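You operate a simulated robot arm through the tools that you are given. There is no shell and no other tool. Be economical: measure what you need, move in short steps, check, and stop when the job is done.

You run a simulated two-armed robot. Do the job below in one go: nothing can be reset, and whatever is moved stays where it is left.

TASK
Put the cup bar that the yellow card names into the cart drawer.
Fine: the black cup bar of the size on the yellow card stand; shut the drawer and close that catch again. Set down upright: what you pick out. Where these are worked on the way, their far stop is far enough and under half their travel is too little: cart drawer.

The check looks at the end state, three seconds after you hand in, the way a careful person would. Anything else that was tipped, shoved, dropped, spilled or broken makes it a failure.

THE ROBOT
Two 7-joint arms with two-finger parallel grippers on one trunk, on a base that drives. Base frame: it is fixed to the floor where the robot stands at the start and does not move with it; the origin is under the middle of the robot, x ahead of it, y to its left, z up. Lengths are in mm, angles in degrees, forces in N, time in s.
The left shoulder is at the start at [50, 168, 1147], the right one opposite. With the tool pointing down near the work surface each hand reaches from about 100 to 340 mm from the robot's upright axis, wherever it stands, measured 20 degrees to its own side. Places, roughly: brake lever [0, -2000, 800]; cart drawer [200, -2100, 800]; cart drawer inside [200, -2100, 800]; left orange catch [800, 400, 1100]; middle orange catch [800, 200, 1100]; right orange catch [800, -100, 1100]; small walnut tray [750, -2000, 1000]; steel cart [500, -2250, 500]; top shelf of the steel cart [500, -2100, 900]. Payload 1.57 kg a hand.
The tool frame of a hand sits at the grasp point between the pads (the TCP): z along the fingers, y along the line on which they close. The tips reach 30 mm beyond it. Largest opening 80 mm; finger width 17, thickness 12; the body of the gripper, 40 by 82 mm, starts 80 mm behind the TCP.
Orientation is that of the tool frame in the base frame, as a unit quaternion [x, y, z, w]. With the fingers straight down and closing along the base's y, the tool's x points along the base's -x, its y along +y and its z along -z.

THE INTERFACE
- The arms move only by the tool step_arm. It takes "left_increments", "right_increments" or both (then of equal length, played together; a hand with none holds still); each is a list of rows, each a list of 3 entries, a list of its own where there are three numbers: the turn, a rotation vector about the base's x, y, z in degrees, then the shift along the base's x, y, z in mm, then the gripper command, from -1 (fully open) to 1 (shut), values between in proportion. In form: [[[wx, wy, wz], [x, y, z], grip], ...]. A call has 1 to 20 rows; each row shifts and turns the commanded pose from where the row before left it. Rows are played at 5 a second. More than 50 mm and 8.6 degrees between two rows, or a gripper value outside its range, and nothing of the call is played. Where a pose cannot be reached the arm comes as near as it can. A force on the tool above 60 N (or 10 N above the force at the start of the call, whichever is more), or a blocked arm, ends the call early, and 0.2 s more pass. The fingers move at their own pace (about 45 mm/s each) and stop on an object; they squeeze with about 29 N. The grip force told is the motor's: it shows also when the fingers shut on nothing. Time passes only in rows, and 0.2 s behind the last, so rows that do not move let the fingers close. It gives the time, the measured TCP pose, the force on the tool (base axes), the opening and the grip force at its end, in the units of the frame above (readings bear some noise), with the torque about the TCP (base axes, N m) and any sound that the robot's microphone picked up.
- Cameras (640 x 400 px; columns grow to the right, rows downward): "scene" is now at [117.4, 11.2, 1399.6]; the picture's right is [0.22, -0.98, 0.00], its down [-0.17, -0.04, -0.99] and it looks along [0.96, 0.22, -0.17] (base axes); focal length 249 px, centre (320, 200). "left" rides on the left gripper at [72, 7, -122] in its tool frame; the picture's right is [-0.09, 1.00, 0.00], its down [-0.84, -0.08, -0.54] and it looks along [-0.54, -0.05, 0.84] (tool axes); focal length 238 px, centre (320, 200). "right" rides on the right gripper at [72, -6, -122] in its tool frame; the picture's right is [0.09, 1.00, 0.00], its down [-0.84, 0.08, -0.54] and it looks along [-0.54, 0.05, 0.84] (tool axes); focal length 238 px, centre (320, 200). There is no depth. A picture from a camera that has moved, and an enlarged one, comes with that camera's place and axes in the base frame and with its lens. The place of the scene camera against the robot may be out by one fixed shift of up to 18 mm in any direction.
- get_image(camera): a new picture of that camera. No time passes.
- lift_body(by): slides the trunk up (or, below 0, down) by that many mm; the arms and the scene camera ride with it, the base frame stays. It gives what a move gives, with no picture.
- steer(legs): drives the robot by 1 to 6 legs, each [ahead, left, turn to the left] in mm, mm and degrees, along the robot's own axes; the way and the turn of a leg run together, so that a leg with both is an arc; at most 1500 mm and 180 degrees a leg. The arms and the cameras ride along, it lands a little off, and it stops where it bumps. It gives what a move gives.
- pan_tilt(pan, tilt): turns the head with the scene camera to pan (to the left, within 80 degrees either way) and tilt (down, from -29 to 69), counted from straight ahead of the robot. It gives what a move gives.
- zoom(camera, box): a new picture of the part [left, top, right, bottom] of that camera's present view, enlarged. No time passes.
- hand_in(): hands the job in; it is judged then, once.

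Go step by step. Nothing tells you exact positions but the pictures and the camera data: compare them with the known pose of the tool, close in by small moves and look again before you grip or let go. The budget is 120 turns and 108 pictures, counting those below and the enlarged ones. Unless the task says otherwise, let go and move clear before handing in, and close with one line.

The tools are called after "Call:" as a command line: name --argument value ..., lists and objects as JSON in quotes. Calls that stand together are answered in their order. step_arm: Moves the arms, as the interface text tells. Its arguments: {"type":"object","properties":{"left_increments":{"type":"array","items":{"type":"array"}},"right_increments":{"type":"array","items":{"type":"array"}}},"required":[]} The other tools are called the same way: lift_body (by) slides the trunk up or down; steer (legs) drives the base; pan_tilt (pan, tilt) turns the head that bears the scene camera; get_image (camera) takes a picture; zoom (camera, box) takes an enlarged picture of a part of a camera's view; hand_in () hands the job in.

At the start:

```text
time: 0.0
left_ee_pos: [293.3, 186.3, 1324.3]
left_tcp_rot: [0.001, 1.0, 0.0, 0.0]
left_wrist_force: [-0.2, -0.3, 0.2]
left_moment: [-0.03, 0.03, 0.02]
left_gripper_width: 79.9
left_finger_force: 0.1
right_ee_pos: [344.2, -52.0, 1293.4]
right_tcp_rot: [0.0, 1.0, 0.001, 0.001]
right_wrist_force: [0.2, 0.0, 0.1]
right_moment: [-0.01, 0.05, 0.0]
right_gripper_width: 80.1
right_finger_force: 0.1
trunk travel left (down, up): [-315.0, 127.0]
robot x, y, heading: [-3.4, -0.1, 0.1]
head pan, tilt: [12.8, 9.9]
```

scene: 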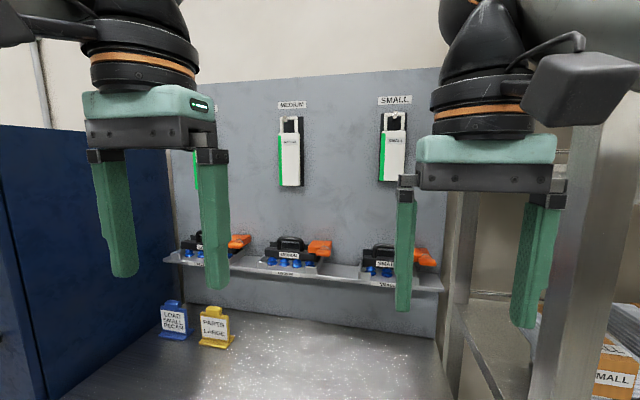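
right: 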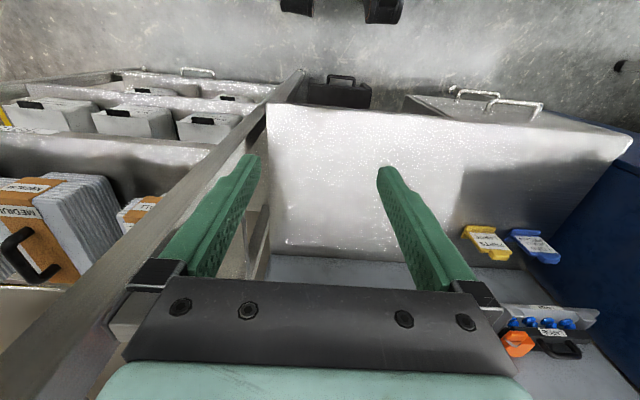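
left: 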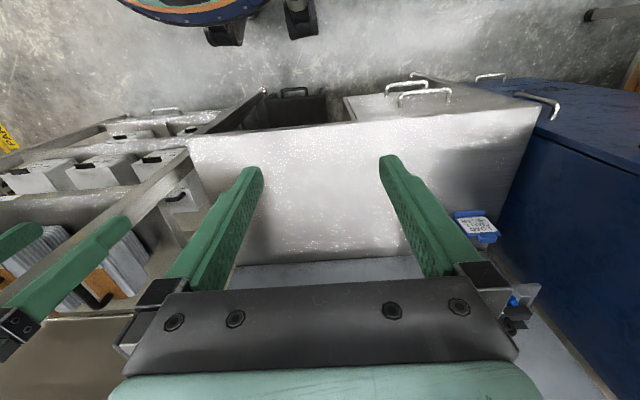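

I see a wall panel with three cup bars on a ledge with orange catches, and blue and yellow card stands. I'll enlarge the cards and the bars first.

Call:
zoom --camera "scene" --box '[150, 290, 250, 360]'

Call:
zoom --camera "scene" --box '[160, 220, 450, 300]'

Call:
pan_tilt --pan -75 --tilt 25

Call:
get_image --camera "scene"

```text
5.71 times, centred on (200, 325) of scene
camera zoom: at [117.4, 11.2, 1399.6], right [0.22, -0.98, 0.0], down [-0.17, -0.04, -0.99], along [0.96, 0.22, -0.17], focal length 1422 px, centre (1006, -514)
```

zoom: 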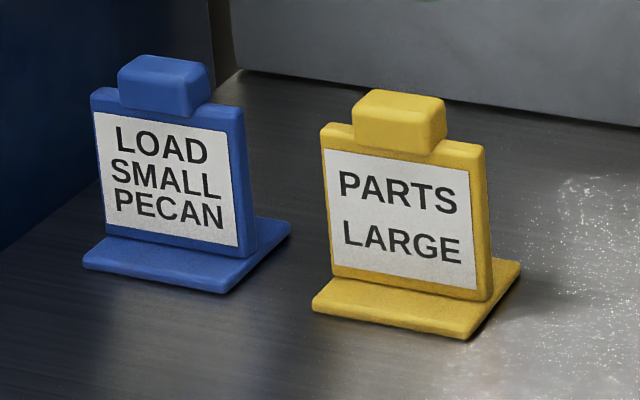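

```text
2.21 times, centred on (305, 260) of scene
camera zoom: at [117.4, 11.2, 1399.6], right [0.22, -0.98, 0.0], down [-0.17, -0.04, -0.99], along [0.96, 0.22, -0.17], focal length 549 px, centre (353, 68)
```

zoom: 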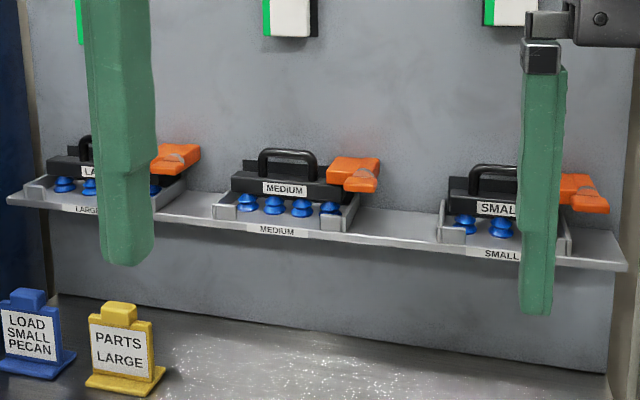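

```text
time: 1.6
left_ee_pos: [293.6, 187.8, 1324.1]
left_tcp_rot: [0.0, 1.0, -0.001, 0.0]
left_wrist_force: [-0.7, 0.2, -0.6]
left_moment: [-0.01, 0.03, 0.02]
left_gripper_width: 80.1
left_finger_force: 0.0
right_ee_pos: [342.9, -52.2, 1293.6]
right_tcp_rot: [0.0, 1.0, 0.001, 0.001]
right_wrist_force: [0.2, -0.3, 0.4]
right_moment: [-0.04, -0.01, 0.02]
right_gripper_width: 80.2
right_finger_force: 0.0
trunk travel left (down, up): [-315.0, 127.0]
robot x, y, heading: [-0.5, 0.5, 0.1]
head pan, tilt: [-75.0, 25.0]
```

```text
102 pictures are left
camera scene: at [50.6, -98.3, 1375.0], right [-0.97, -0.26, 0.0], down [-0.11, 0.41, -0.91], along [0.24, -0.88, -0.42], focal length 249 px, centre (320, 200)
```

scene: 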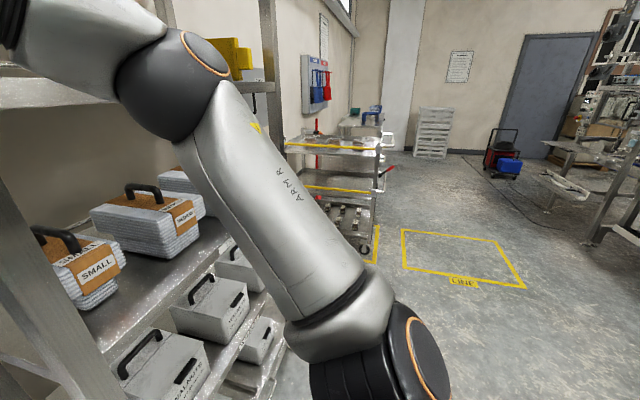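

The yellow card says LARGE, so the target is the left bar with its orange catch. I'll look down to see the gap between the base and the bench, and look at the large bar more closely.

Call:
pan_tilt --pan 0 --tilt 65

Call:
get_image --camera "scene"

Call:
step_arm --left_increments '[[[0, 0, 0], [0, 40, 0], -1], [[0, 0, 0], [0, 40, 0], -1], [[0, 0, 0], [-20, 40, 0], -1], [[0, 0, 0], [-20, 40, 0], -1]]'

Call:
pan_tilt --pan 25 --tilt 15

Call:
get_image --camera "scene"

```text
time: 3.1
left_ee_pos: [293.6, 186.5, 1324.5]
left_tcp_rot: [0.0, 1.0, 0.0, 0.001]
left_wrist_force: [-0.1, 0.4, -0.5]
left_moment: [0.04, 0.0, -0.03]
left_gripper_width: 80.0
left_finger_force: 0.0
right_ee_pos: [345.0, -52.0, 1293.5]
right_tcp_rot: [0.001, 1.0, 0.001, 0.001]
right_wrist_force: [-0.5, -0.4, -0.4]
right_moment: [-0.02, 0.01, 0.01]
right_gripper_width: 79.9
right_finger_force: 0.0
trunk travel left (down, up): [-315.0, 127.0]
robot x, y, heading: [-3.0, 0.1, 0.3]
head pan, tilt: [0.0, 65.0]
```

```text
101 pictures are left
camera scene: at [87.4, -9.3, 1319.4], right [0.0, -1.0, 0.0], down [-0.91, 0.0, -0.42], along [0.42, 0.0, -0.91], focal length 249 px, centre (320, 200)
```

scene: 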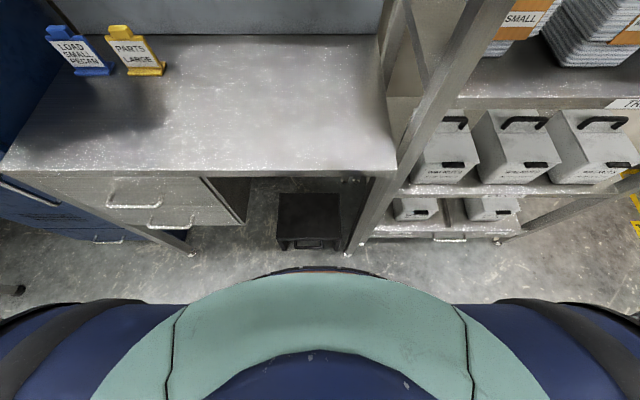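

```text
time: 4.1
left_ee_pos: [306.4, 302.9, 1269.1]
left_tcp_rot: [0.001, 1.0, -0.001, 0.0]
left_wrist_force: [-0.1, 0.2, -0.3]
left_moment: [-0.01, 0.01, -0.01]
left_gripper_width: 80.0
left_finger_force: 0.1
left hand out of reach, approached as far as the arm can: row 1, 2, 3, 4
right_ee_pos: [344.5, -52.1, 1293.5]
right_tcp_rot: [0.0, 1.0, 0.0, 0.001]
right_wrist_force: [0.0, -0.2, -0.2]
right_moment: [0.01, -0.01, 0.0]
right_gripper_width: 80.0
right_finger_force: 0.0
trunk travel left (down, up): [-315.0, 127.0]
robot x, y, heading: [1.0, 2.3, 0.0]
head pan, tilt: [0.0, 65.0]
```

```text
time: 5.3
left_ee_pos: [305.0, 300.8, 1268.1]
left_tcp_rot: [0.0, 1.0, 0.0, 0.0]
left_wrist_force: [0.3, 0.5, 0.2]
left_moment: [0.02, 0.04, 0.01]
left_gripper_width: 80.1
left_finger_force: 0.1
right_ee_pos: [342.7, -52.2, 1294.0]
right_tcp_rot: [0.0, 1.0, 0.001, 0.001]
right_wrist_force: [-0.4, -0.4, 0.4]
right_moment: [0.04, -0.01, 0.01]
right_gripper_width: 80.0
right_finger_force: 0.0
trunk travel left (down, up): [-315.0, 127.0]
robot x, y, heading: [-0.9, 0.3, 0.2]
head pan, tilt: [25.0, 15.0]
```

```text
100 pictures are left
camera scene: at [111.4, 30.2, 1391.2], right [0.42, -0.91, 0.0], down [-0.24, -0.11, -0.97], along [0.88, 0.41, -0.26], focal length 249 px, centre (320, 200)
```

scene: 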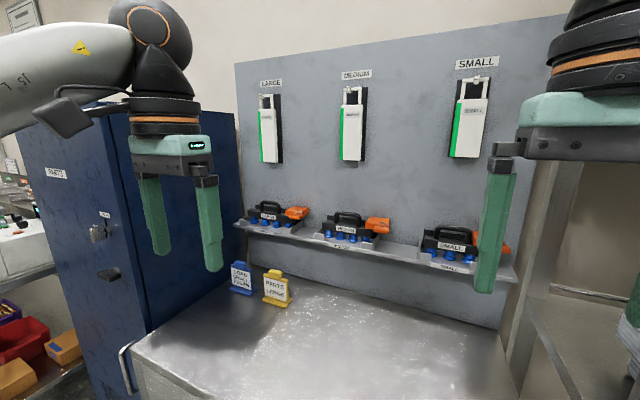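

The bench top is at about z 770 with its front at about x 410, and the bars sit far back near the panel. I'll bring the left hand in, drive left and look again for parallax.

Call:
step_arm --left_increments '[[[0, 0, 0], [-20, -40, 0], -1], [[0, 0, 0], [-20, -40, 0], -1], [[0, 0, 0], [-20, -30, 0], -1]]'

Call:
steer --legs '[[0, 250, 0]]'

Call:
pan_tilt --pan 10 --tilt 20

Call:
get_image --camera "scene"

Call:
zoom --camera "scene" --box '[240, 140, 400, 240]'

```text
time: 6.1
left_ee_pos: [245.3, 190.1, 1269.5]
left_tcp_rot: [-0.002, 1.0, 0.0, 0.0]
left_wrist_force: [-0.8, 0.7, 0.7]
left_moment: [-0.03, 0.01, -0.04]
left_gripper_width: 79.7
left_finger_force: 0.0
right_ee_pos: [344.6, -53.1, 1294.0]
right_tcp_rot: [0.0, 1.0, 0.001, 0.0]
right_wrist_force: [0.4, -0.6, 0.2]
right_moment: [0.02, -0.02, -0.01]
right_gripper_width: 80.0
right_finger_force: 0.0
trunk travel left (down, up): [-315.0, 127.0]
robot x, y, heading: [2.1, -0.1, -0.1]
head pan, tilt: [25.0, 15.0]
```

```text
time: 8.9
left_ee_pos: [245.8, 441.9, 1268.5]
left_tcp_rot: [0.0, 1.0, 0.001, 0.0]
left_wrist_force: [0.2, -0.4, -0.2]
left_moment: [0.0, 0.0, 0.03]
left_gripper_width: 80.0
left_finger_force: 0.0
right_ee_pos: [344.0, 199.2, 1293.8]
right_tcp_rot: [0.001, 1.0, 0.001, 0.002]
right_wrist_force: [-0.2, -0.5, 1.0]
right_moment: [-0.05, -0.02, 0.02]
right_gripper_width: 80.1
right_finger_force: 0.1
trunk travel left (down, up): [-315.0, 127.0]
robot x, y, heading: [-1.3, 252.1, 0.2]
head pan, tilt: [25.0, 15.0]
```

```text
time: 9.7
left_ee_pos: [244.3, 441.4, 1268.6]
left_tcp_rot: [0.0, 1.0, 0.0, 0.001]
left_wrist_force: [0.5, -0.4, 0.1]
left_moment: [0.0, -0.03, 0.01]
left_gripper_width: 80.3
left_finger_force: 0.1
right_ee_pos: [343.7, 199.6, 1292.2]
right_tcp_rot: [0.0, 1.0, 0.001, 0.0]
right_wrist_force: [-0.2, 0.1, -0.6]
right_moment: [-0.01, 0.03, 0.0]
right_gripper_width: 79.9
right_finger_force: 0.1
trunk travel left (down, up): [-315.0, 127.0]
robot x, y, heading: [-0.9, 251.2, -0.1]
head pan, tilt: [10.0, 20.0]
```

```text
99 pictures are left
camera scene: at [118.5, 258.1, 1383.1], right [0.17, -0.98, 0.0], down [-0.34, -0.06, -0.94], along [0.93, 0.16, -0.34], focal length 249 px, centre (320, 200)
```

scene: 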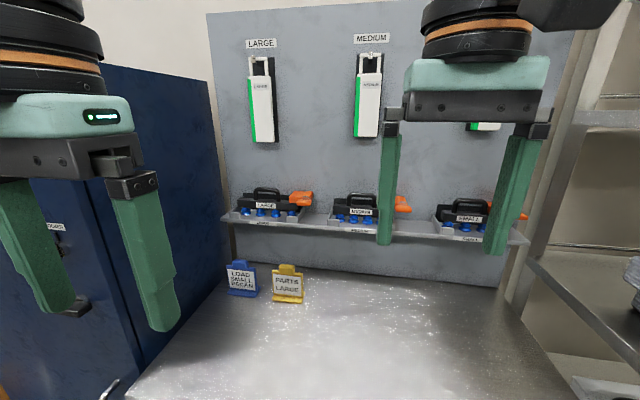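

```text
4.00 times, centred on (320, 190) of scene
camera zoom: at [118.5, 258.1, 1383.1], right [0.17, -0.98, 0.0], down [-0.34, -0.06, -0.94], along [0.93, 0.16, -0.34], focal length 995 px, centre (320, 240)
```

zoom: 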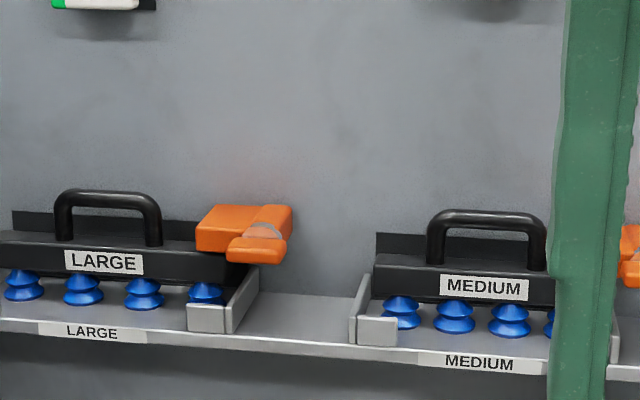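

The catch hub comes out at about (771, 410, 1147) and the top of the large handle at about (775, 526, 1170). I'll check below how close I can drive.

Call:
pan_tilt --pan 0 --tilt 65

Call:
get_image --camera "scene"

Call:
get_image --camera "right"

Call:
get_image --camera "left"

```text
time: 10.8
left_ee_pos: [245.8, 443.3, 1268.5]
left_tcp_rot: [0.0, 1.0, -0.001, 0.0]
left_wrist_force: [-0.4, -0.6, 0.2]
left_moment: [0.02, -0.01, 0.0]
left_gripper_width: 80.0
left_finger_force: 0.0
right_ee_pos: [343.7, 198.6, 1294.0]
right_tcp_rot: [0.001, 1.0, 0.001, 0.001]
right_wrist_force: [0.1, -0.5, 0.3]
right_moment: [0.02, -0.01, 0.03]
right_gripper_width: 79.9
right_finger_force: 0.2
trunk travel left (down, up): [-315.0, 127.0]
robot x, y, heading: [-1.1, 248.2, 0.1]
head pan, tilt: [0.0, 65.0]
```

```text
97 pictures are left
camera scene: at [87.5, 241.9, 1319.4], right [0.0, -1.0, 0.0], down [-0.91, 0.0, -0.42], along [0.42, 0.0, -0.91], focal length 249 px, centre (320, 200)
```

scene: 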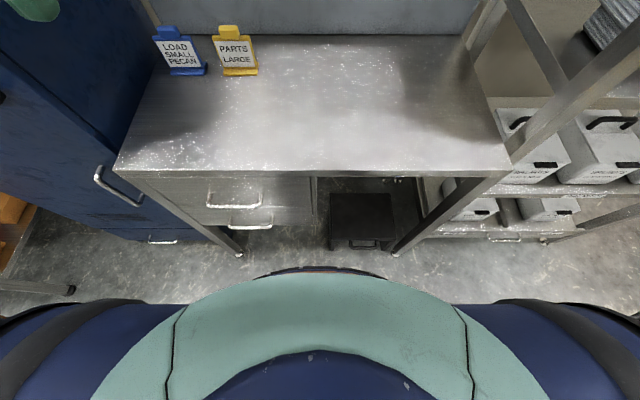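

```text
96 pictures are left
camera right: at [272.4, 191.6, 1414.7], right [-0.09, 1.0, 0.0], down [0.84, 0.08, 0.54], along [0.54, 0.05, -0.84], focal length 238 px, centre (320, 200)
```

right: 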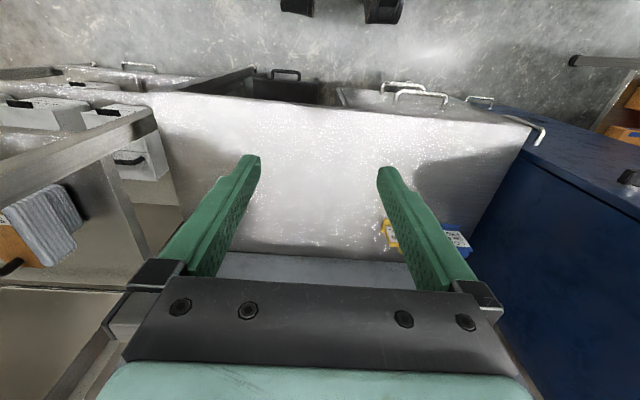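

```text
95 pictures are left
camera left: at [173.6, 449.8, 1391.3], right [0.09, 1.0, 0.0], down [0.84, -0.08, 0.54], along [0.54, -0.05, -0.84], focal length 238 px, centre (320, 200)
```

left: 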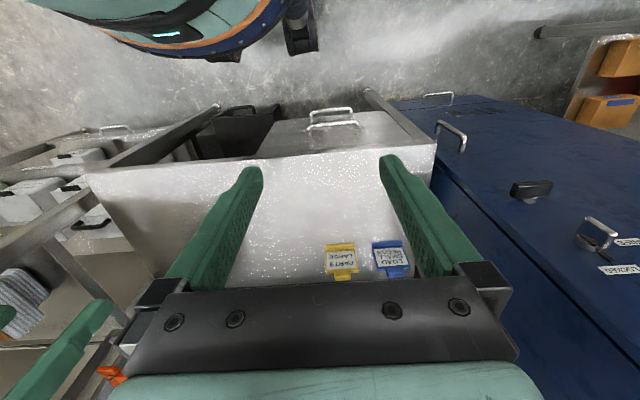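

There's about 70–90 mm of clearance ahead of the base, so I'll go left 70 and ahead 50, then check.

Call:
steer --legs '[[0, 70, 0], [50, 0, 0]]'

Call:
get_image --camera "left"

Call:
get_image --camera "scene"

```text
time: 12.6
left_ee_pos: [296.3, 512.3, 1268.7]
left_tcp_rot: [-0.001, 1.0, 0.0, 0.0]
left_wrist_force: [-0.1, 1.0, -0.2]
left_moment: [-0.02, 0.05, -0.03]
left_gripper_width: 79.8
left_finger_force: 0.0
right_ee_pos: [394.3, 268.1, 1293.6]
right_tcp_rot: [0.001, 1.0, 0.001, 0.0]
right_wrist_force: [0.4, -1.8, -0.2]
right_moment: [-0.02, 0.03, 0.04]
right_gripper_width: 79.9
right_finger_force: 0.0
trunk travel left (down, up): [-315.0, 127.0]
robot x, y, heading: [53.0, 318.5, -0.3]
head pan, tilt: [0.0, 65.0]
```

```text
94 pictures are left
camera left: at [224.7, 519.7, 1391.0], right [0.09, 1.0, 0.0], down [0.84, -0.08, 0.54], along [0.54, -0.05, -0.84], focal length 238 px, centre (320, 200)
```

left: 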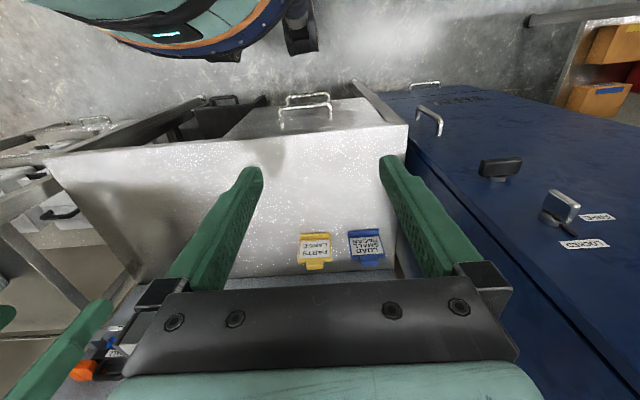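

```text
93 pictures are left
camera scene: at [138.4, 311.8, 1319.3], right [0.0, -1.0, 0.0], down [-0.91, 0.0, -0.42], along [0.42, 0.0, -0.91], focal length 249 px, centre (320, 200)
```

scene: 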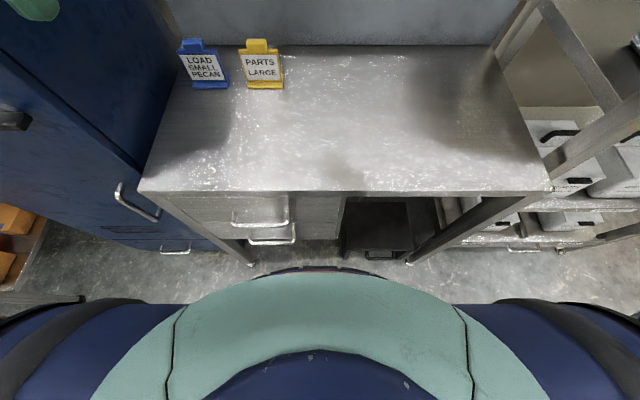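

There is still a gap in front of the base. Now I'll take a close view of the large bar and its catch from here.

Call:
pan_tilt --pan 10 --tilt 25

Call:
zoom --camera "scene" --box '[220, 125, 380, 225]'

```text
time: 13.7
left_ee_pos: [294.7, 511.7, 1268.7]
left_tcp_rot: [0.0, 1.0, 0.001, 0.0]
left_wrist_force: [0.6, -0.6, 0.1]
left_moment: [0.05, -0.01, -0.02]
left_gripper_width: 80.0
left_finger_force: 0.0
right_ee_pos: [393.2, 268.9, 1293.7]
right_tcp_rot: [0.001, 1.0, 0.001, 0.001]
right_wrist_force: [0.2, 0.9, -0.2]
right_moment: [0.02, 0.0, -0.03]
right_gripper_width: 79.9
right_finger_force: 0.1
trunk travel left (down, up): [-315.0, 127.0]
robot x, y, heading: [48.8, 321.5, -0.2]
head pan, tilt: [10.0, 25.0]
```

```text
4.00 times, centred on (300, 175) of scene
camera zoom: at [167.3, 327.7, 1374.9], right [0.17, -0.98, 0.0], down [-0.42, -0.07, -0.91], along [0.89, 0.16, -0.42], focal length 995 px, centre (400, 300)
```

zoom: 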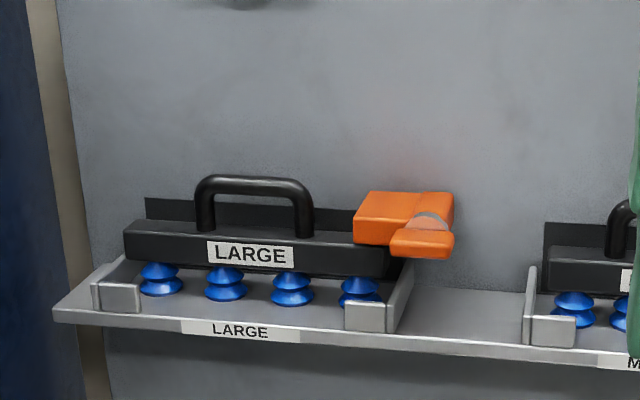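

To see the catch better, I'll turn the left hand a quarter about the vertical and pitch it forward while advancing.

Call:
step_arm --left_increments '[[[0, 0, 8.2], [0, 0, 0], -1], [[0, 0, 8.2], [0, 0, 0], -1], [[0, 0, 8.2], [0, 0, 0], -1], [[0, 0, 8.2], [0, 0, 0], -1], [[0, 0, 8.2], [0, 0, 0], -1], [[0, 0, 8.2], [0, 0, 0], -1], [[0, 0, 8.2], [0, 0, 0], -1], [[0, 0, 8.2], [0, 0, 0], -1], [[0, 0, 8.2], [0, 0, 0], -1], [[0, 0, 8.2], [0, 0, 0], -1], [[0, 0, 8], [0, 0, 0], -1]]'

Call:
step_arm --left_increments '[[[0, -8.3, 0], [30, 0, 0], -1], [[0, -8.3, 0], [30, 0, 0], -1], [[0, -8.3, 0], [30, 0, 0], -1], [[0, -8.3, 0], [30, 0, 0], -1], [[0, -8.3, 0], [30, 0, 0], -1], [[0, -8.5, 0], [30, 0, 0], -1]]'

Call:
get_image --camera "left"

Call:
get_image --camera "scene"

```text
time: 16.1
left_ee_pos: [295.3, 511.1, 1268.6]
left_tcp_rot: [0.707, -0.707, -0.001, 0.0]
left_wrist_force: [-0.3, 0.9, 0.0]
left_moment: [0.01, 0.0, 0.0]
left_gripper_width: 80.1
left_finger_force: 0.1
right_ee_pos: [393.3, 268.3, 1293.1]
right_tcp_rot: [0.001, 1.0, 0.001, 0.001]
right_wrist_force: [0.3, -0.1, 0.7]
right_moment: [0.0, 0.02, -0.01]
right_gripper_width: 80.2
right_finger_force: 0.0
trunk travel left (down, up): [-315.0, 127.0]
robot x, y, heading: [48.4, 320.0, -0.1]
head pan, tilt: [10.0, 25.0]
```

```text
time: 17.4
left_ee_pos: [476.4, 511.7, 1267.2]
left_tcp_rot: [-0.641, 0.641, -0.299, 0.299]
left_wrist_force: [-0.6, -0.2, -0.4]
left_moment: [0.0, 0.03, -0.01]
left_gripper_width: 79.8
left_finger_force: 0.2
right_ee_pos: [394.9, 268.8, 1292.6]
right_tcp_rot: [0.001, 1.0, 0.001, 0.0]
right_wrist_force: [1.0, 1.1, -1.0]
right_moment: [-0.01, -0.04, 0.02]
right_gripper_width: 80.1
right_finger_force: 0.1
trunk travel left (down, up): [-315.0, 127.0]
robot x, y, heading: [47.8, 318.4, 0.2]
head pan, tilt: [10.0, 25.0]
```

```text
91 pictures are left
camera left: at [378.1, 441.4, 1342.0], right [-0.64, 0.09, -0.76], down [-0.37, 0.84, 0.41], along [0.68, 0.54, -0.5], focal length 238 px, centre (320, 200)
```

left: 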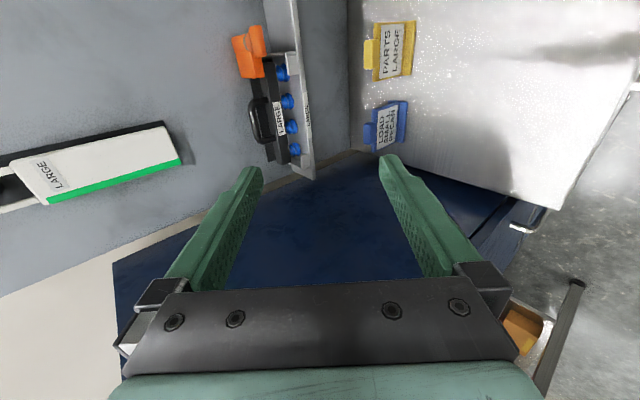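

```text
90 pictures are left
camera scene: at [167.7, 327.9, 1375.0], right [0.17, -0.98, 0.0], down [-0.42, -0.07, -0.91], along [0.89, 0.16, -0.42], focal length 249 px, centre (320, 200)
```

scene: 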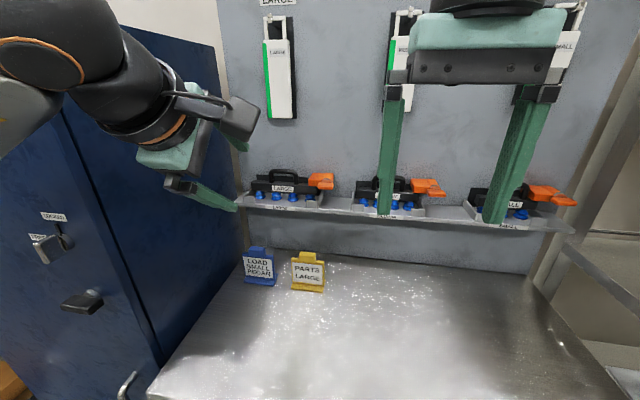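

Both views work well. I'll enlarge the catch in the left view, and the other catches in the scene view.

Call:
zoom --camera "left" --box '[210, 10, 340, 190]'

Call:
zoom --camera "scene" --box '[236, 155, 348, 225]'

```text
2.22 times, centred on (275, 100) of left
camera zoom: at [378.1, 441.4, 1342.0], right [-0.64, 0.09, -0.76], down [-0.37, 0.84, 0.41], along [0.68, 0.54, -0.5], focal length 530 px, centre (420, 422)
```

zoom: 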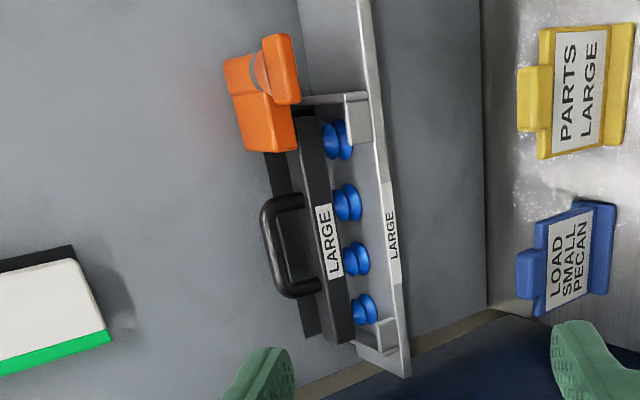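

```text
5.71 times, centred on (292, 190) of scene
camera zoom: at [167.7, 327.9, 1375.0], right [0.17, -0.98, 0.0], down [-0.42, -0.07, -0.91], along [0.89, 0.16, -0.42], focal length 1422 px, centre (480, 257)
```

zoom: 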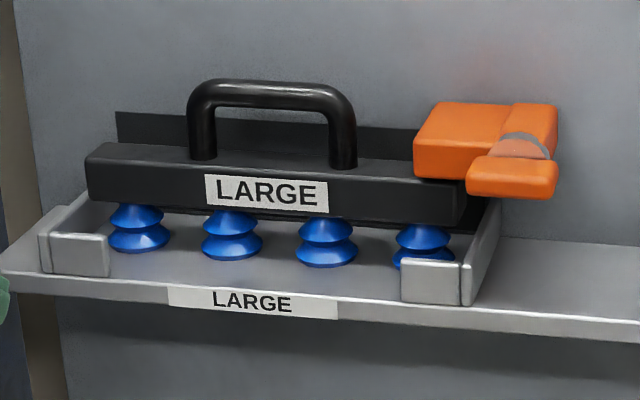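

The catch looks like an arm over the bar's end on a hub whose axis runs toward the panel, with a wing tab in front that I can turn. I'll bring the left hand nearer for a second wrist view.

Call:
step_arm --left_increments '[[[0, -6, 0], [25, -20, -15], -1], [[0, -6, 0], [25, -20, -15], -1], [[0, -6, 0], [25, -20, -15], -1], [[0, -6, 0], [25, -20, -15], -1], [[0, -6, 0], [25, 0, 0], -1]]'

Call:
get_image --camera "left"

Call:
get_image --camera "scene"

```text
time: 18.6
left_ee_pos: [601.6, 431.9, 1209.0]
left_tcp_rot: [0.542, -0.541, 0.455, -0.455]
left_wrist_force: [0.1, -0.4, -0.6]
left_moment: [0.0, 0.0, -0.02]
left_gripper_width: 80.1
left_finger_force: 0.1
right_ee_pos: [393.8, 268.1, 1292.0]
right_tcp_rot: [0.001, 1.0, 0.0, 0.0]
right_wrist_force: [-0.4, 0.9, -0.1]
right_moment: [0.0, 0.03, -0.02]
right_gripper_width: 79.9
right_finger_force: 0.0
trunk travel left (down, up): [-315.0, 127.0]
robot x, y, heading: [50.0, 320.6, 0.2]
head pan, tilt: [10.0, 25.0]
```

```text
87 pictures are left
camera left: at [479.9, 360.7, 1222.9], right [-0.17, 0.09, -0.98], down [-0.52, 0.84, 0.17], along [0.84, 0.54, -0.1], focal length 238 px, centre (320, 200)
```

left: 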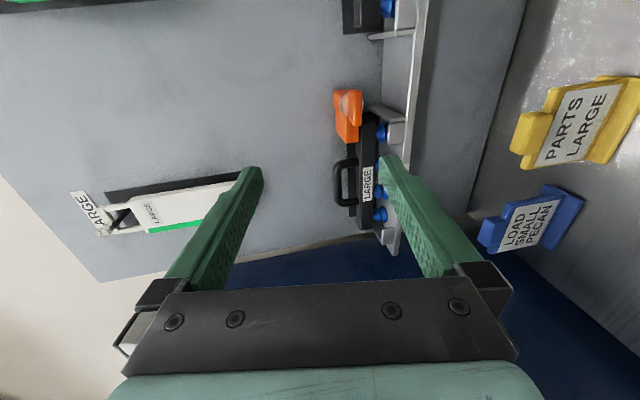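

```text
86 pictures are left
camera scene: at [167.6, 328.0, 1375.0], right [0.17, -0.98, 0.0], down [-0.42, -0.07, -0.91], along [0.89, 0.16, -0.42], focal length 249 px, centre (320, 200)
```

scene: 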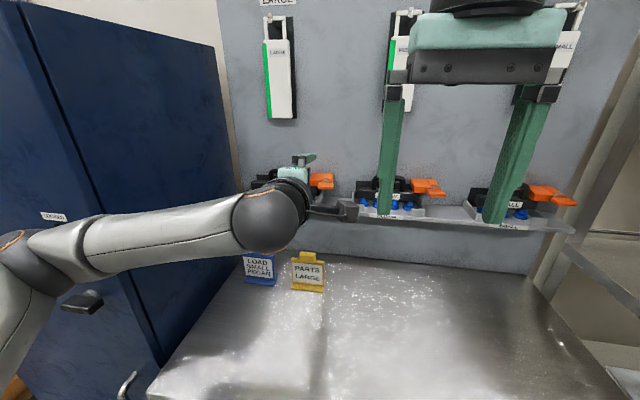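

The reach is fine. I'll enlarge the catch in the left view.

Call:
zoom --camera "left" --box '[300, 70, 440, 260]'

```text
2.11 times, centred on (370, 165) of left
camera zoom: at [479.9, 360.7, 1222.9], right [-0.17, 0.09, -0.98], down [-0.52, 0.84, 0.17], along [0.84, 0.54, -0.1], focal length 502 px, centre (215, 274)
```

zoom: 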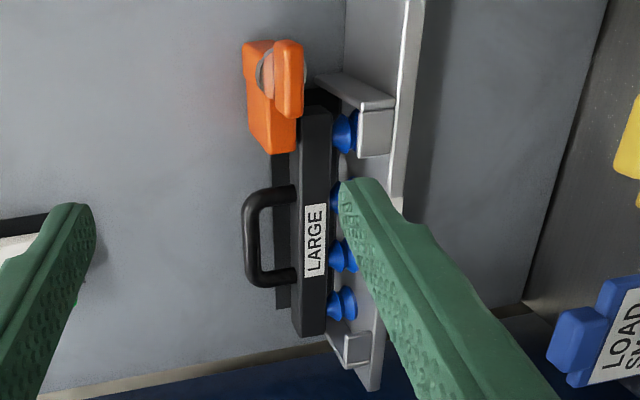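

Triangulation puts the tab centre at about (777, 426, 1131). I'll level the hand, part-close the fingers and stage in front of the tab.

Call:
step_arm --left_increments '[[[0, -5, 0], [10, -3, -26], 0.2], [[0, -5, 0], [10, -3, -26], 0.2], [[0, 0, 0], [30, 0, -26], 0.2], [[0, 0, 0], [30, 0, 0], 0.2]]'

Call:
get_image --camera "left"

Call:
zoom --camera "left" --box '[240, 60, 440, 185]'

```text
time: 19.6
left_ee_pos: [680.0, 423.9, 1132.2]
left_tcp_rot: [-0.5, 0.5, -0.5, 0.5]
left_wrist_force: [0.6, 0.0, 0.5]
left_moment: [0.04, 0.0, 0.01]
left_gripper_width: 32.2
left_finger_force: 0.1
right_ee_pos: [393.6, 267.3, 1294.1]
right_tcp_rot: [0.0, 1.0, 0.001, 0.001]
right_wrist_force: [-0.8, 0.2, 0.1]
right_moment: [0.04, 0.0, 0.03]
right_gripper_width: 80.4
right_finger_force: 0.0
trunk travel left (down, up): [-315.0, 127.0]
robot x, y, heading: [50.9, 323.5, -0.0]
head pan, tilt: [10.0, 25.0]
```

```text
84 pictures are left
camera left: at [558.2, 353.8, 1125.0], right [0.0, 0.09, -1.0], down [-0.54, 0.84, 0.08], along [0.84, 0.54, 0.05], focal length 238 px, centre (320, 200)
```

left: 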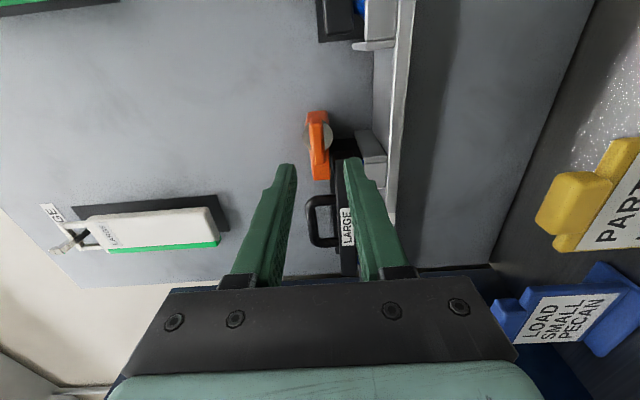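

```text
3.20 times, centred on (340, 122) of left
camera zoom: at [558.2, 353.8, 1125.0], right [0.0, 0.09, -1.0], down [-0.54, 0.84, 0.08], along [0.84, 0.54, 0.05], focal length 763 px, centre (256, 448)
```

zoom: 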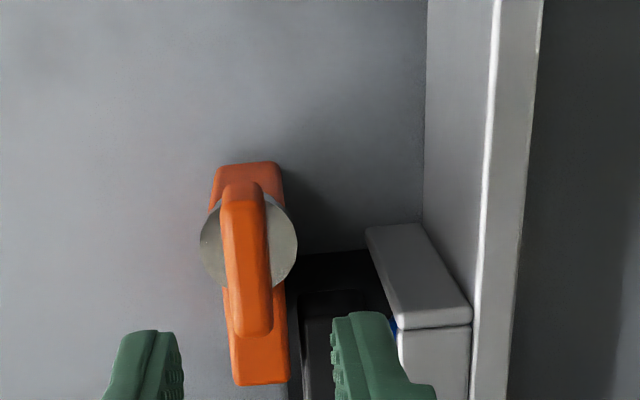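

The tab is clear now, centred at about (764–780, 426, 1134). I'll move in straddling it and close.

Call:
step_arm --left_increments '[[[0, 0, 0], [22, 1, 0.5], 0.2], [[0, 0, 0], [22, 1, 0.5], 0.2], [[0, 0, 0], [21, 0, 0.5], 0.2], [[0, 0, 0], [0, 0, 0], 0.2]]'

Call:
zoom --camera "left" --box '[240, 60, 440, 185]'

```text
time: 20.6
left_ee_pos: [746.6, 426.5, 1132.2]
left_tcp_rot: [0.501, -0.5, 0.499, -0.5]
left_wrist_force: [0.0, -0.7, 0.6]
left_moment: [-0.01, -0.03, 0.01]
left_gripper_width: 32.0
left_finger_force: 0.2
right_ee_pos: [393.1, 268.4, 1292.1]
right_tcp_rot: [0.001, 1.0, 0.001, 0.001]
right_wrist_force: [-0.3, 0.5, 1.3]
right_moment: [0.02, -0.02, 0.0]
right_gripper_width: 80.0
right_finger_force: 0.2
trunk travel left (down, up): [-315.0, 127.0]
robot x, y, heading: [50.8, 320.6, -0.1]
head pan, tilt: [10.0, 25.0]
```

```text
3.20 times, centred on (340, 122) of left
camera zoom: at [623.8, 355.9, 1126.4], right [0.0, 0.09, -1.0], down [-0.54, 0.84, 0.08], along [0.84, 0.54, 0.05], focal length 763 px, centre (256, 448)
```

zoom: 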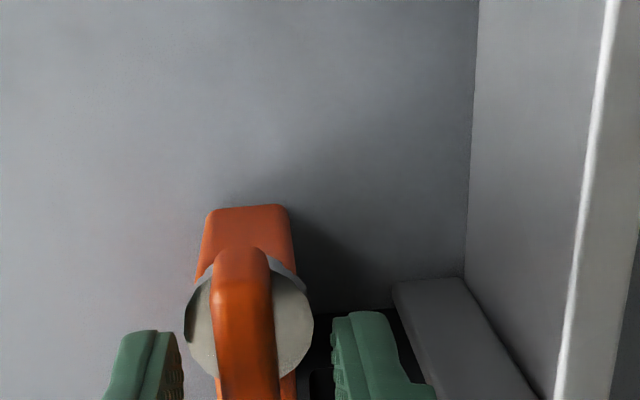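

The tab sits between the fingers, so I'll close on it.

Call:
step_arm --left_increments '[[[0, 0, 0], [0, 0, 0], 1], [[0, 0, 0], [0, 0, 0], 1], [[0, 0, 0], [0, 0, 0], 1]]'

Call:
step_arm --left_increments '[[[8, 0, 0], [0, 0, 0], 1], [[8, 0, 0], [0, 0, 0], 1]]'

Call:
get_image --camera "left"

```text
time: 21.4
left_ee_pos: [745.6, 426.3, 1133.9]
left_tcp_rot: [-0.501, 0.498, -0.5, 0.501]
left_wrist_force: [3.9, -0.9, 6.0]
left_moment: [-0.04, -0.07, -0.21]
left_gripper_width: 12.1
left_finger_force: 29.3
right_ee_pos: [393.2, 267.5, 1294.2]
right_tcp_rot: [0.001, 1.0, 0.001, 0.001]
right_wrist_force: [-1.2, 0.3, 1.0]
right_moment: [0.02, -0.02, -0.01]
right_gripper_width: 79.8
right_finger_force: 0.0
trunk travel left (down, up): [-315.0, 127.0]
robot x, y, heading: [49.2, 323.8, 0.2]
head pan, tilt: [10.0, 25.0]
```

```text
time: 22.1
left_ee_pos: [746.3, 427.1, 1133.8]
left_tcp_rot: [-0.424, 0.564, -0.425, 0.566]
left_wrist_force: [6.0, -1.2, 9.4]
left_moment: [-0.04, 0.04, -0.59]
left_gripper_width: 11.6
left_finger_force: 29.0
right_ee_pos: [393.3, 268.0, 1292.6]
right_tcp_rot: [0.001, 1.0, 0.001, 0.001]
right_wrist_force: [0.1, 0.2, 0.3]
right_moment: [0.01, 0.01, 0.01]
right_gripper_width: 79.9
right_finger_force: 0.0
trunk travel left (down, up): [-315.0, 127.0]
robot x, y, heading: [50.8, 320.4, -0.3]
head pan, tilt: [10.0, 25.0]
```

```text
81 pictures are left
camera left: at [623.9, 360.4, 1108.1], right [0.0, 0.37, -0.93], down [-0.54, 0.78, 0.31], along [0.84, 0.51, 0.2], focal length 238 px, centre (320, 200)
```

left: 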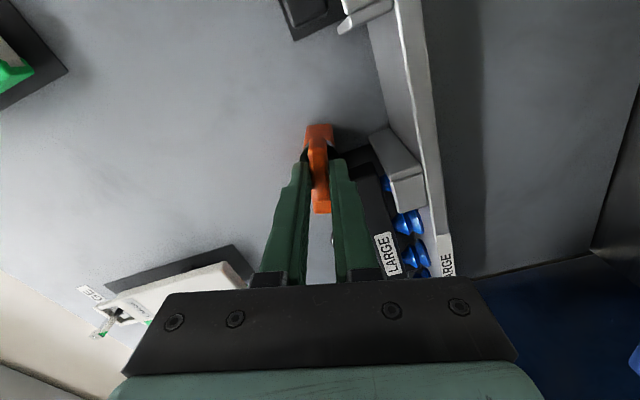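

The catch turns with the hand at low torque. I'll continue to about 90°.

Call:
step_arm --left_increments '[[[8, 0, 0], [0, 0, 0], 1], [[8, 0, 0], [0, 0, 0], 1], [[8, 0, 0], [0, 0, 0], 1], [[8, 0, 0], [0, 0, 0], 1], [[8, 0, 0], [0, 0, 0], 1], [[8, 0, 0], [0, 0, 0], 1], [[8, 0, 0], [0, 0, 0], 1], [[8, 0, 0], [0, 0, 0], 1], [[8, 0, 0], [0, 0, 0], 1]]'

Call:
get_image --camera "left"

Call:
get_image --camera "scene"

```text
time: 24.1
left_ee_pos: [746.2, 425.8, 1134.7]
left_tcp_rot: [-0.011, 0.706, -0.009, 0.708]
left_wrist_force: [12.4, -7.3, 13.9]
left_moment: [0.07, -0.9, -0.14]
left_gripper_width: 11.9
left_finger_force: 29.6
right_ee_pos: [393.1, 267.6, 1293.5]
right_tcp_rot: [0.001, 1.0, 0.002, 0.001]
right_wrist_force: [0.0, -0.7, -0.4]
right_moment: [-0.01, 0.04, 0.02]
right_gripper_width: 80.0
right_finger_force: 0.0
trunk travel left (down, up): [-315.0, 127.0]
robot x, y, heading: [54.0, 322.7, -0.3]
head pan, tilt: [10.0, 25.0]
```

```text
80 pictures are left
camera left: at [623.9, 431.5, 1062.9], right [0.0, 1.0, 0.06], down [-0.54, -0.05, 0.84], along [0.84, -0.03, 0.54], focal length 238 px, centre (320, 200)
```

left: 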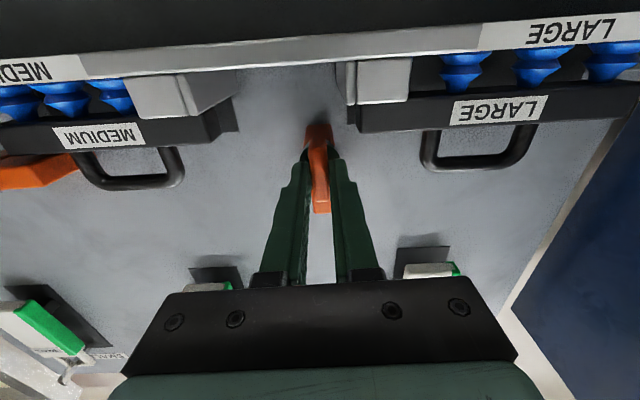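

```text
79 pictures are left
camera scene: at [167.2, 326.4, 1375.1], right [0.17, -0.98, 0.0], down [-0.42, -0.07, -0.91], along [0.89, 0.16, -0.42], focal length 249 px, centre (320, 200)
```

scene: 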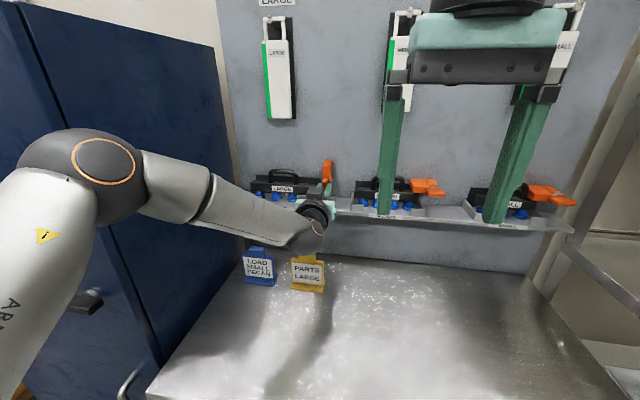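

The catch stands upright. I'll nudge it slightly past vertical, release and back off straight.

Call:
step_arm --left_increments '[[[6, 0, 0], [0, 0, 0], 1], [[6, 0, 0], [0, 0, 0], 1]]'

Call:
step_arm --left_increments '[[[0, 0, 0], [0, 0, 0], 0.2], [[0, 0, 0], [0, 0, 0], 0.2], [[0, 0, 0], [-30, 0, 0], 0.2], [[0, 0, 0], [-30, 0, 0], 0.2]]'

Call:
get_image --camera "left"

```text
time: 24.6
left_ee_pos: [745.9, 426.4, 1133.1]
left_tcp_rot: [0.061, 0.704, 0.063, 0.704]
left_wrist_force: [11.7, -8.2, 14.5]
left_moment: [-0.75, -0.15, -0.42]
left_gripper_width: 14.5
left_finger_force: 30.4
right_ee_pos: [393.8, 267.6, 1294.4]
right_tcp_rot: [0.001, 1.0, 0.002, 0.0]
right_wrist_force: [0.5, -0.2, -0.7]
right_moment: [0.0, 0.0, 0.03]
right_gripper_width: 80.1
right_finger_force: 0.0
trunk travel left (down, up): [-315.0, 127.0]
robot x, y, heading: [50.1, 321.0, 0.3]
head pan, tilt: [10.0, 25.0]
```

```text
time: 25.6
left_ee_pos: [685.5, 428.1, 1133.0]
left_tcp_rot: [0.063, 0.704, 0.061, 0.704]
left_wrist_force: [-0.8, -0.2, 0.0]
left_moment: [0.03, -0.02, -0.03]
left_gripper_width: 32.0
left_finger_force: 0.0
right_ee_pos: [394.1, 268.1, 1294.7]
right_tcp_rot: [0.001, 1.0, 0.002, 0.002]
right_wrist_force: [-0.2, 0.2, -0.5]
right_moment: [-0.03, 0.02, -0.02]
right_gripper_width: 80.2
right_finger_force: 0.1
trunk travel left (down, up): [-315.0, 127.0]
robot x, y, heading: [47.8, 322.7, -0.0]
head pan, tilt: [10.0, 25.0]
```

```text
78 pictures are left
camera left: at [562.9, 448.3, 1063.5], right [0.0, 0.96, 0.26], down [-0.54, -0.22, 0.81], along [0.84, -0.14, 0.52], focal length 238 px, centre (320, 200)
```

left: 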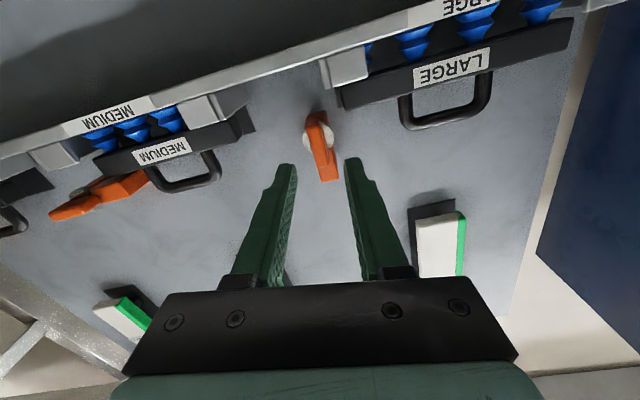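

The catch stayed open, upright. Triangulating the views puts the large handle at about (808, 543, 1156). I'll roll the hand back, pitch it 20° down and stage in front of the handle.

Call:
step_arm --left_increments '[[[-8.4, 0, 0], [-20, 0, 0], 0.0], [[-8.4, 0, 0], [-20, 0, 0], 0.0], [[-8.4, 0, 0], [0, 11, 5], 0.0], [[-8.4, 0, 0], [0, 11, 5], 0.0], [[-8.4, 0, 0], [0, 11, 5], 0.0], [[-8.4, 0, 0], [0, 11, 5], 0.0], [[-8.4, 0, 0], [0, 11, 5], 0.0], [[-8.4, 0, 0], [0, 12, 5], 0.0], [[-8.4, 0, 0], [0, 12, 5], 0.0], [[-8.4, 0, 0], [0, 12, 5], 0.0], [[-8.4, 0, 0], [0, 12, 5], 0.0], [[-7.6, 0, 0], [0, 12, 5], 0.0], [[0, 7, 0], [0, 0, 5], 0.0], [[0, 7, 0], [0, 0, 5], 0.0], [[0, 6, 0], [0, 0, 5], 0.0]]'

Call:
get_image --camera "left"

Call:
zoom --camera "left" --box '[240, 60, 440, 185]'

```text
time: 28.9
left_ee_pos: [636.3, 501.7, 1213.8]
left_tcp_rot: [-0.552, 0.608, -0.383, 0.423]
left_wrist_force: [0.5, 0.3, 0.0]
left_moment: [0.0, 0.02, -0.02]
left_gripper_width: 40.0
left_finger_force: 0.1
left hand out of reach, approached as far as the arm can: row 5, 6, 7, 8, 9, 11, 12
right_ee_pos: [394.2, 268.8, 1292.6]
right_tcp_rot: [0.0, 1.0, 0.001, 0.001]
right_wrist_force: [-0.6, -0.7, -0.1]
right_moment: [0.02, -0.01, 0.01]
right_gripper_width: 79.8
right_finger_force: 0.1
trunk travel left (down, up): [-315.0, 127.0]
robot x, y, heading: [53.6, 322.9, -0.3]
head pan, tilt: [10.0, 25.0]
```

```text
77 pictures are left
camera left: at [517.5, 431.4, 1244.2], right [-0.34, 0.19, -0.92], down [-0.45, 0.82, 0.34], along [0.82, 0.53, -0.2], focal length 238 px, centre (320, 200)
```

left: 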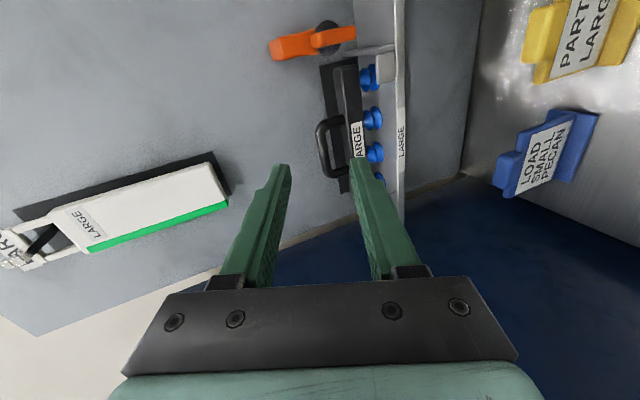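

```text
3.20 times, centred on (340, 122) of left
camera zoom: at [517.5, 431.4, 1244.2], right [-0.34, 0.19, -0.92], down [-0.45, 0.82, 0.34], along [0.82, 0.53, -0.2], focal length 763 px, centre (256, 448)
```

zoom: 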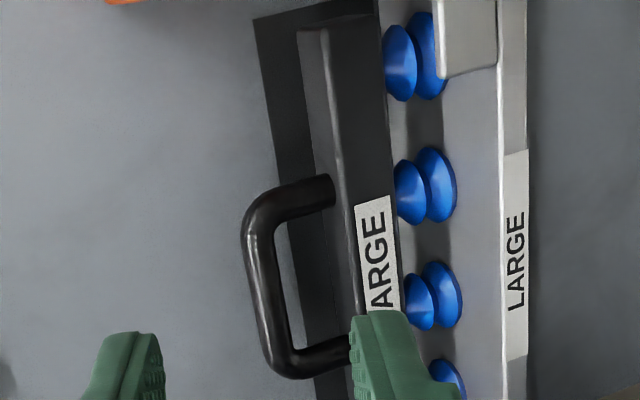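

The handle is refined to about (804, 545, 1157), with the bar top near z 1121. I'll straighten the roll and stage 80 mm back along the tool axis with a 24 mm opening.

Call:
step_arm --left_increments '[[[-2.6, 0, 1], [24, 15, -6], 0.4], [[-2.6, 0, 1], [24, 14, -6], 0.4], [[0, 0, 0], [24, 14, -7], 0.4], [[0, 0, 0], [0, 0, 0], 0.4]]'

Call:
zoom --camera "left" --box '[240, 60, 440, 185]'

Call:
zoom --camera "scene" --box '[220, 140, 348, 220]'

```text
time: 29.9
left_ee_pos: [708.5, 544.9, 1194.5]
left_tcp_rot: [0.581, -0.58, 0.402, -0.406]
left_wrist_force: [-0.2, 0.0, 1.1]
left_moment: [0.06, -0.03, -0.04]
left_gripper_width: 24.1
left_finger_force: 0.1
right_ee_pos: [393.5, 267.9, 1294.3]
right_tcp_rot: [0.001, 1.0, 0.001, 0.002]
right_wrist_force: [-0.4, 0.1, -0.9]
right_moment: [0.02, 0.0, 0.01]
right_gripper_width: 79.8
right_finger_force: 0.2
trunk travel left (down, up): [-315.0, 127.0]
robot x, y, heading: [48.8, 320.2, -0.3]
head pan, tilt: [10.0, 25.0]
```

```text
3.20 times, centred on (340, 122) of left
camera zoom: at [591.9, 473.4, 1230.7], right [-0.35, 0.09, -0.93], down [-0.48, 0.83, 0.26], along [0.8, 0.54, -0.24], focal length 763 px, centre (256, 448)
```

zoom: 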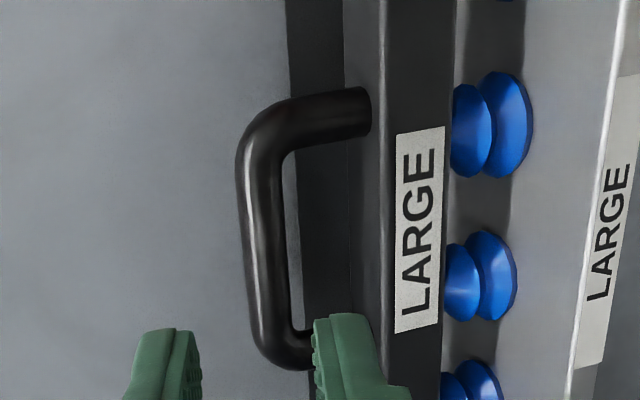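

```text
5.00 times, centred on (284, 180) of scene
camera zoom: at [167.0, 327.6, 1375.1], right [0.17, -0.98, 0.0], down [-0.42, -0.07, -0.91], along [0.89, 0.16, -0.42], focal length 1244 px, centre (500, 300)
```

zoom: 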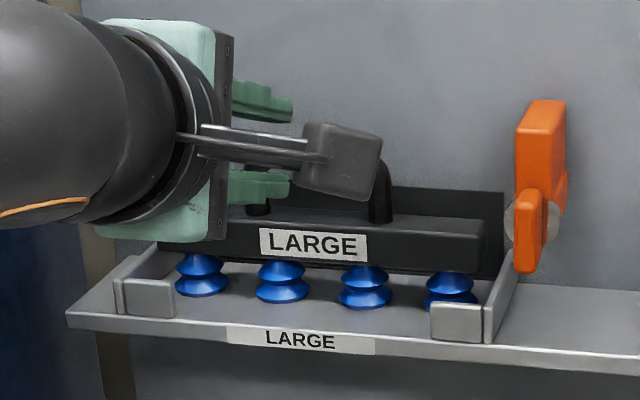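

The handle line matches. I'm advancing along the tool axis with a check before closing.

Call:
step_arm --left_increments '[[[0, 0, 0], [25, 0, -9], 0.4], [[0, 0, 0], [25, 0, -9], 0.4], [[0, 0, 0], [15, 0, -6], 0.4], [[0, 0, 0], [0, 0, 0], 0.4]]'

Call:
zoom --camera "left" --box '[240, 60, 440, 185]'

```text
time: 30.9
left_ee_pos: [774.4, 545.4, 1170.2]
left_tcp_rot: [0.581, -0.58, 0.402, -0.405]
left_wrist_force: [0.4, 0.4, -0.6]
left_moment: [-0.01, -0.01, 0.01]
left_gripper_width: 24.1
left_finger_force: 0.0
right_ee_pos: [393.3, 268.6, 1292.6]
right_tcp_rot: [0.0, 1.0, 0.001, 0.001]
right_wrist_force: [0.6, 0.0, 0.6]
right_moment: [-0.02, 0.0, -0.01]
right_gripper_width: 80.0
right_finger_force: 0.0
trunk travel left (down, up): [-315.0, 127.0]
robot x, y, heading: [49.7, 324.2, 0.1]
head pan, tilt: [10.0, 25.0]
```

```text
3.20 times, centred on (340, 122) of left
camera zoom: at [657.7, 473.3, 1206.8], right [-0.35, 0.09, -0.93], down [-0.48, 0.83, 0.26], along [0.8, 0.54, -0.24], focal length 763 px, centre (256, 448)
```

zoom: 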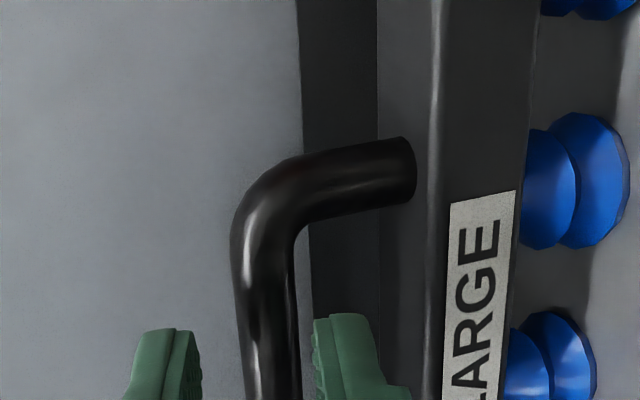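

The handle lies between the fingers. I'll go 10 mm further in and close.

Call:
step_arm --left_increments '[[[0, 0, 0], [10, 1, -5], 0.4], [[0, 0, 0], [0, 0, 0], 0.4], [[0, 0, 0], [0, 0, 0], 1], [[0, 0, 0], [0, 0, 0], 1], [[0, 0, 0], [0, 0, 0], 1]]'

Call:
get_image --camera "left"

```text
time: 32.0
left_ee_pos: [783.0, 546.1, 1164.4]
left_tcp_rot: [0.581, -0.58, 0.402, -0.404]
left_wrist_force: [-0.1, 0.2, -0.2]
left_moment: [0.0, 0.07, 0.0]
left_gripper_width: 13.5
left_finger_force: 29.1
right_ee_pos: [393.4, 268.4, 1294.4]
right_tcp_rot: [0.002, 1.0, 0.001, 0.001]
right_wrist_force: [0.0, 1.0, -0.8]
right_moment: [-0.02, 0.0, 0.04]
right_gripper_width: 80.0
right_finger_force: 0.0
trunk travel left (down, up): [-315.0, 127.0]
robot x, y, heading: [49.5, 318.5, 0.1]
head pan, tilt: [10.0, 25.0]
```

```text
72 pictures are left
camera left: at [667.6, 474.7, 1201.6], right [-0.35, 0.09, -0.93], down [-0.48, 0.83, 0.26], along [0.8, 0.54, -0.25], focal length 238 px, centre (320, 200)
```

left: 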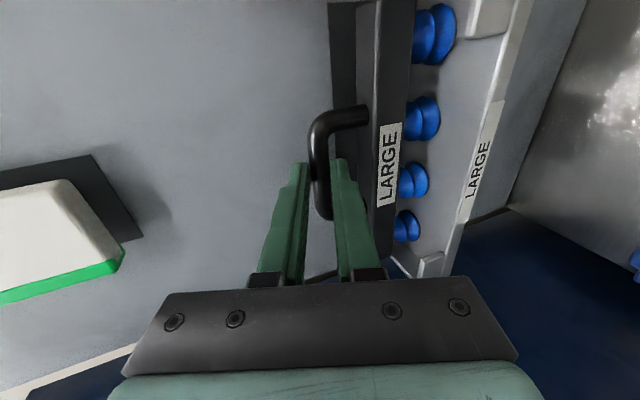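

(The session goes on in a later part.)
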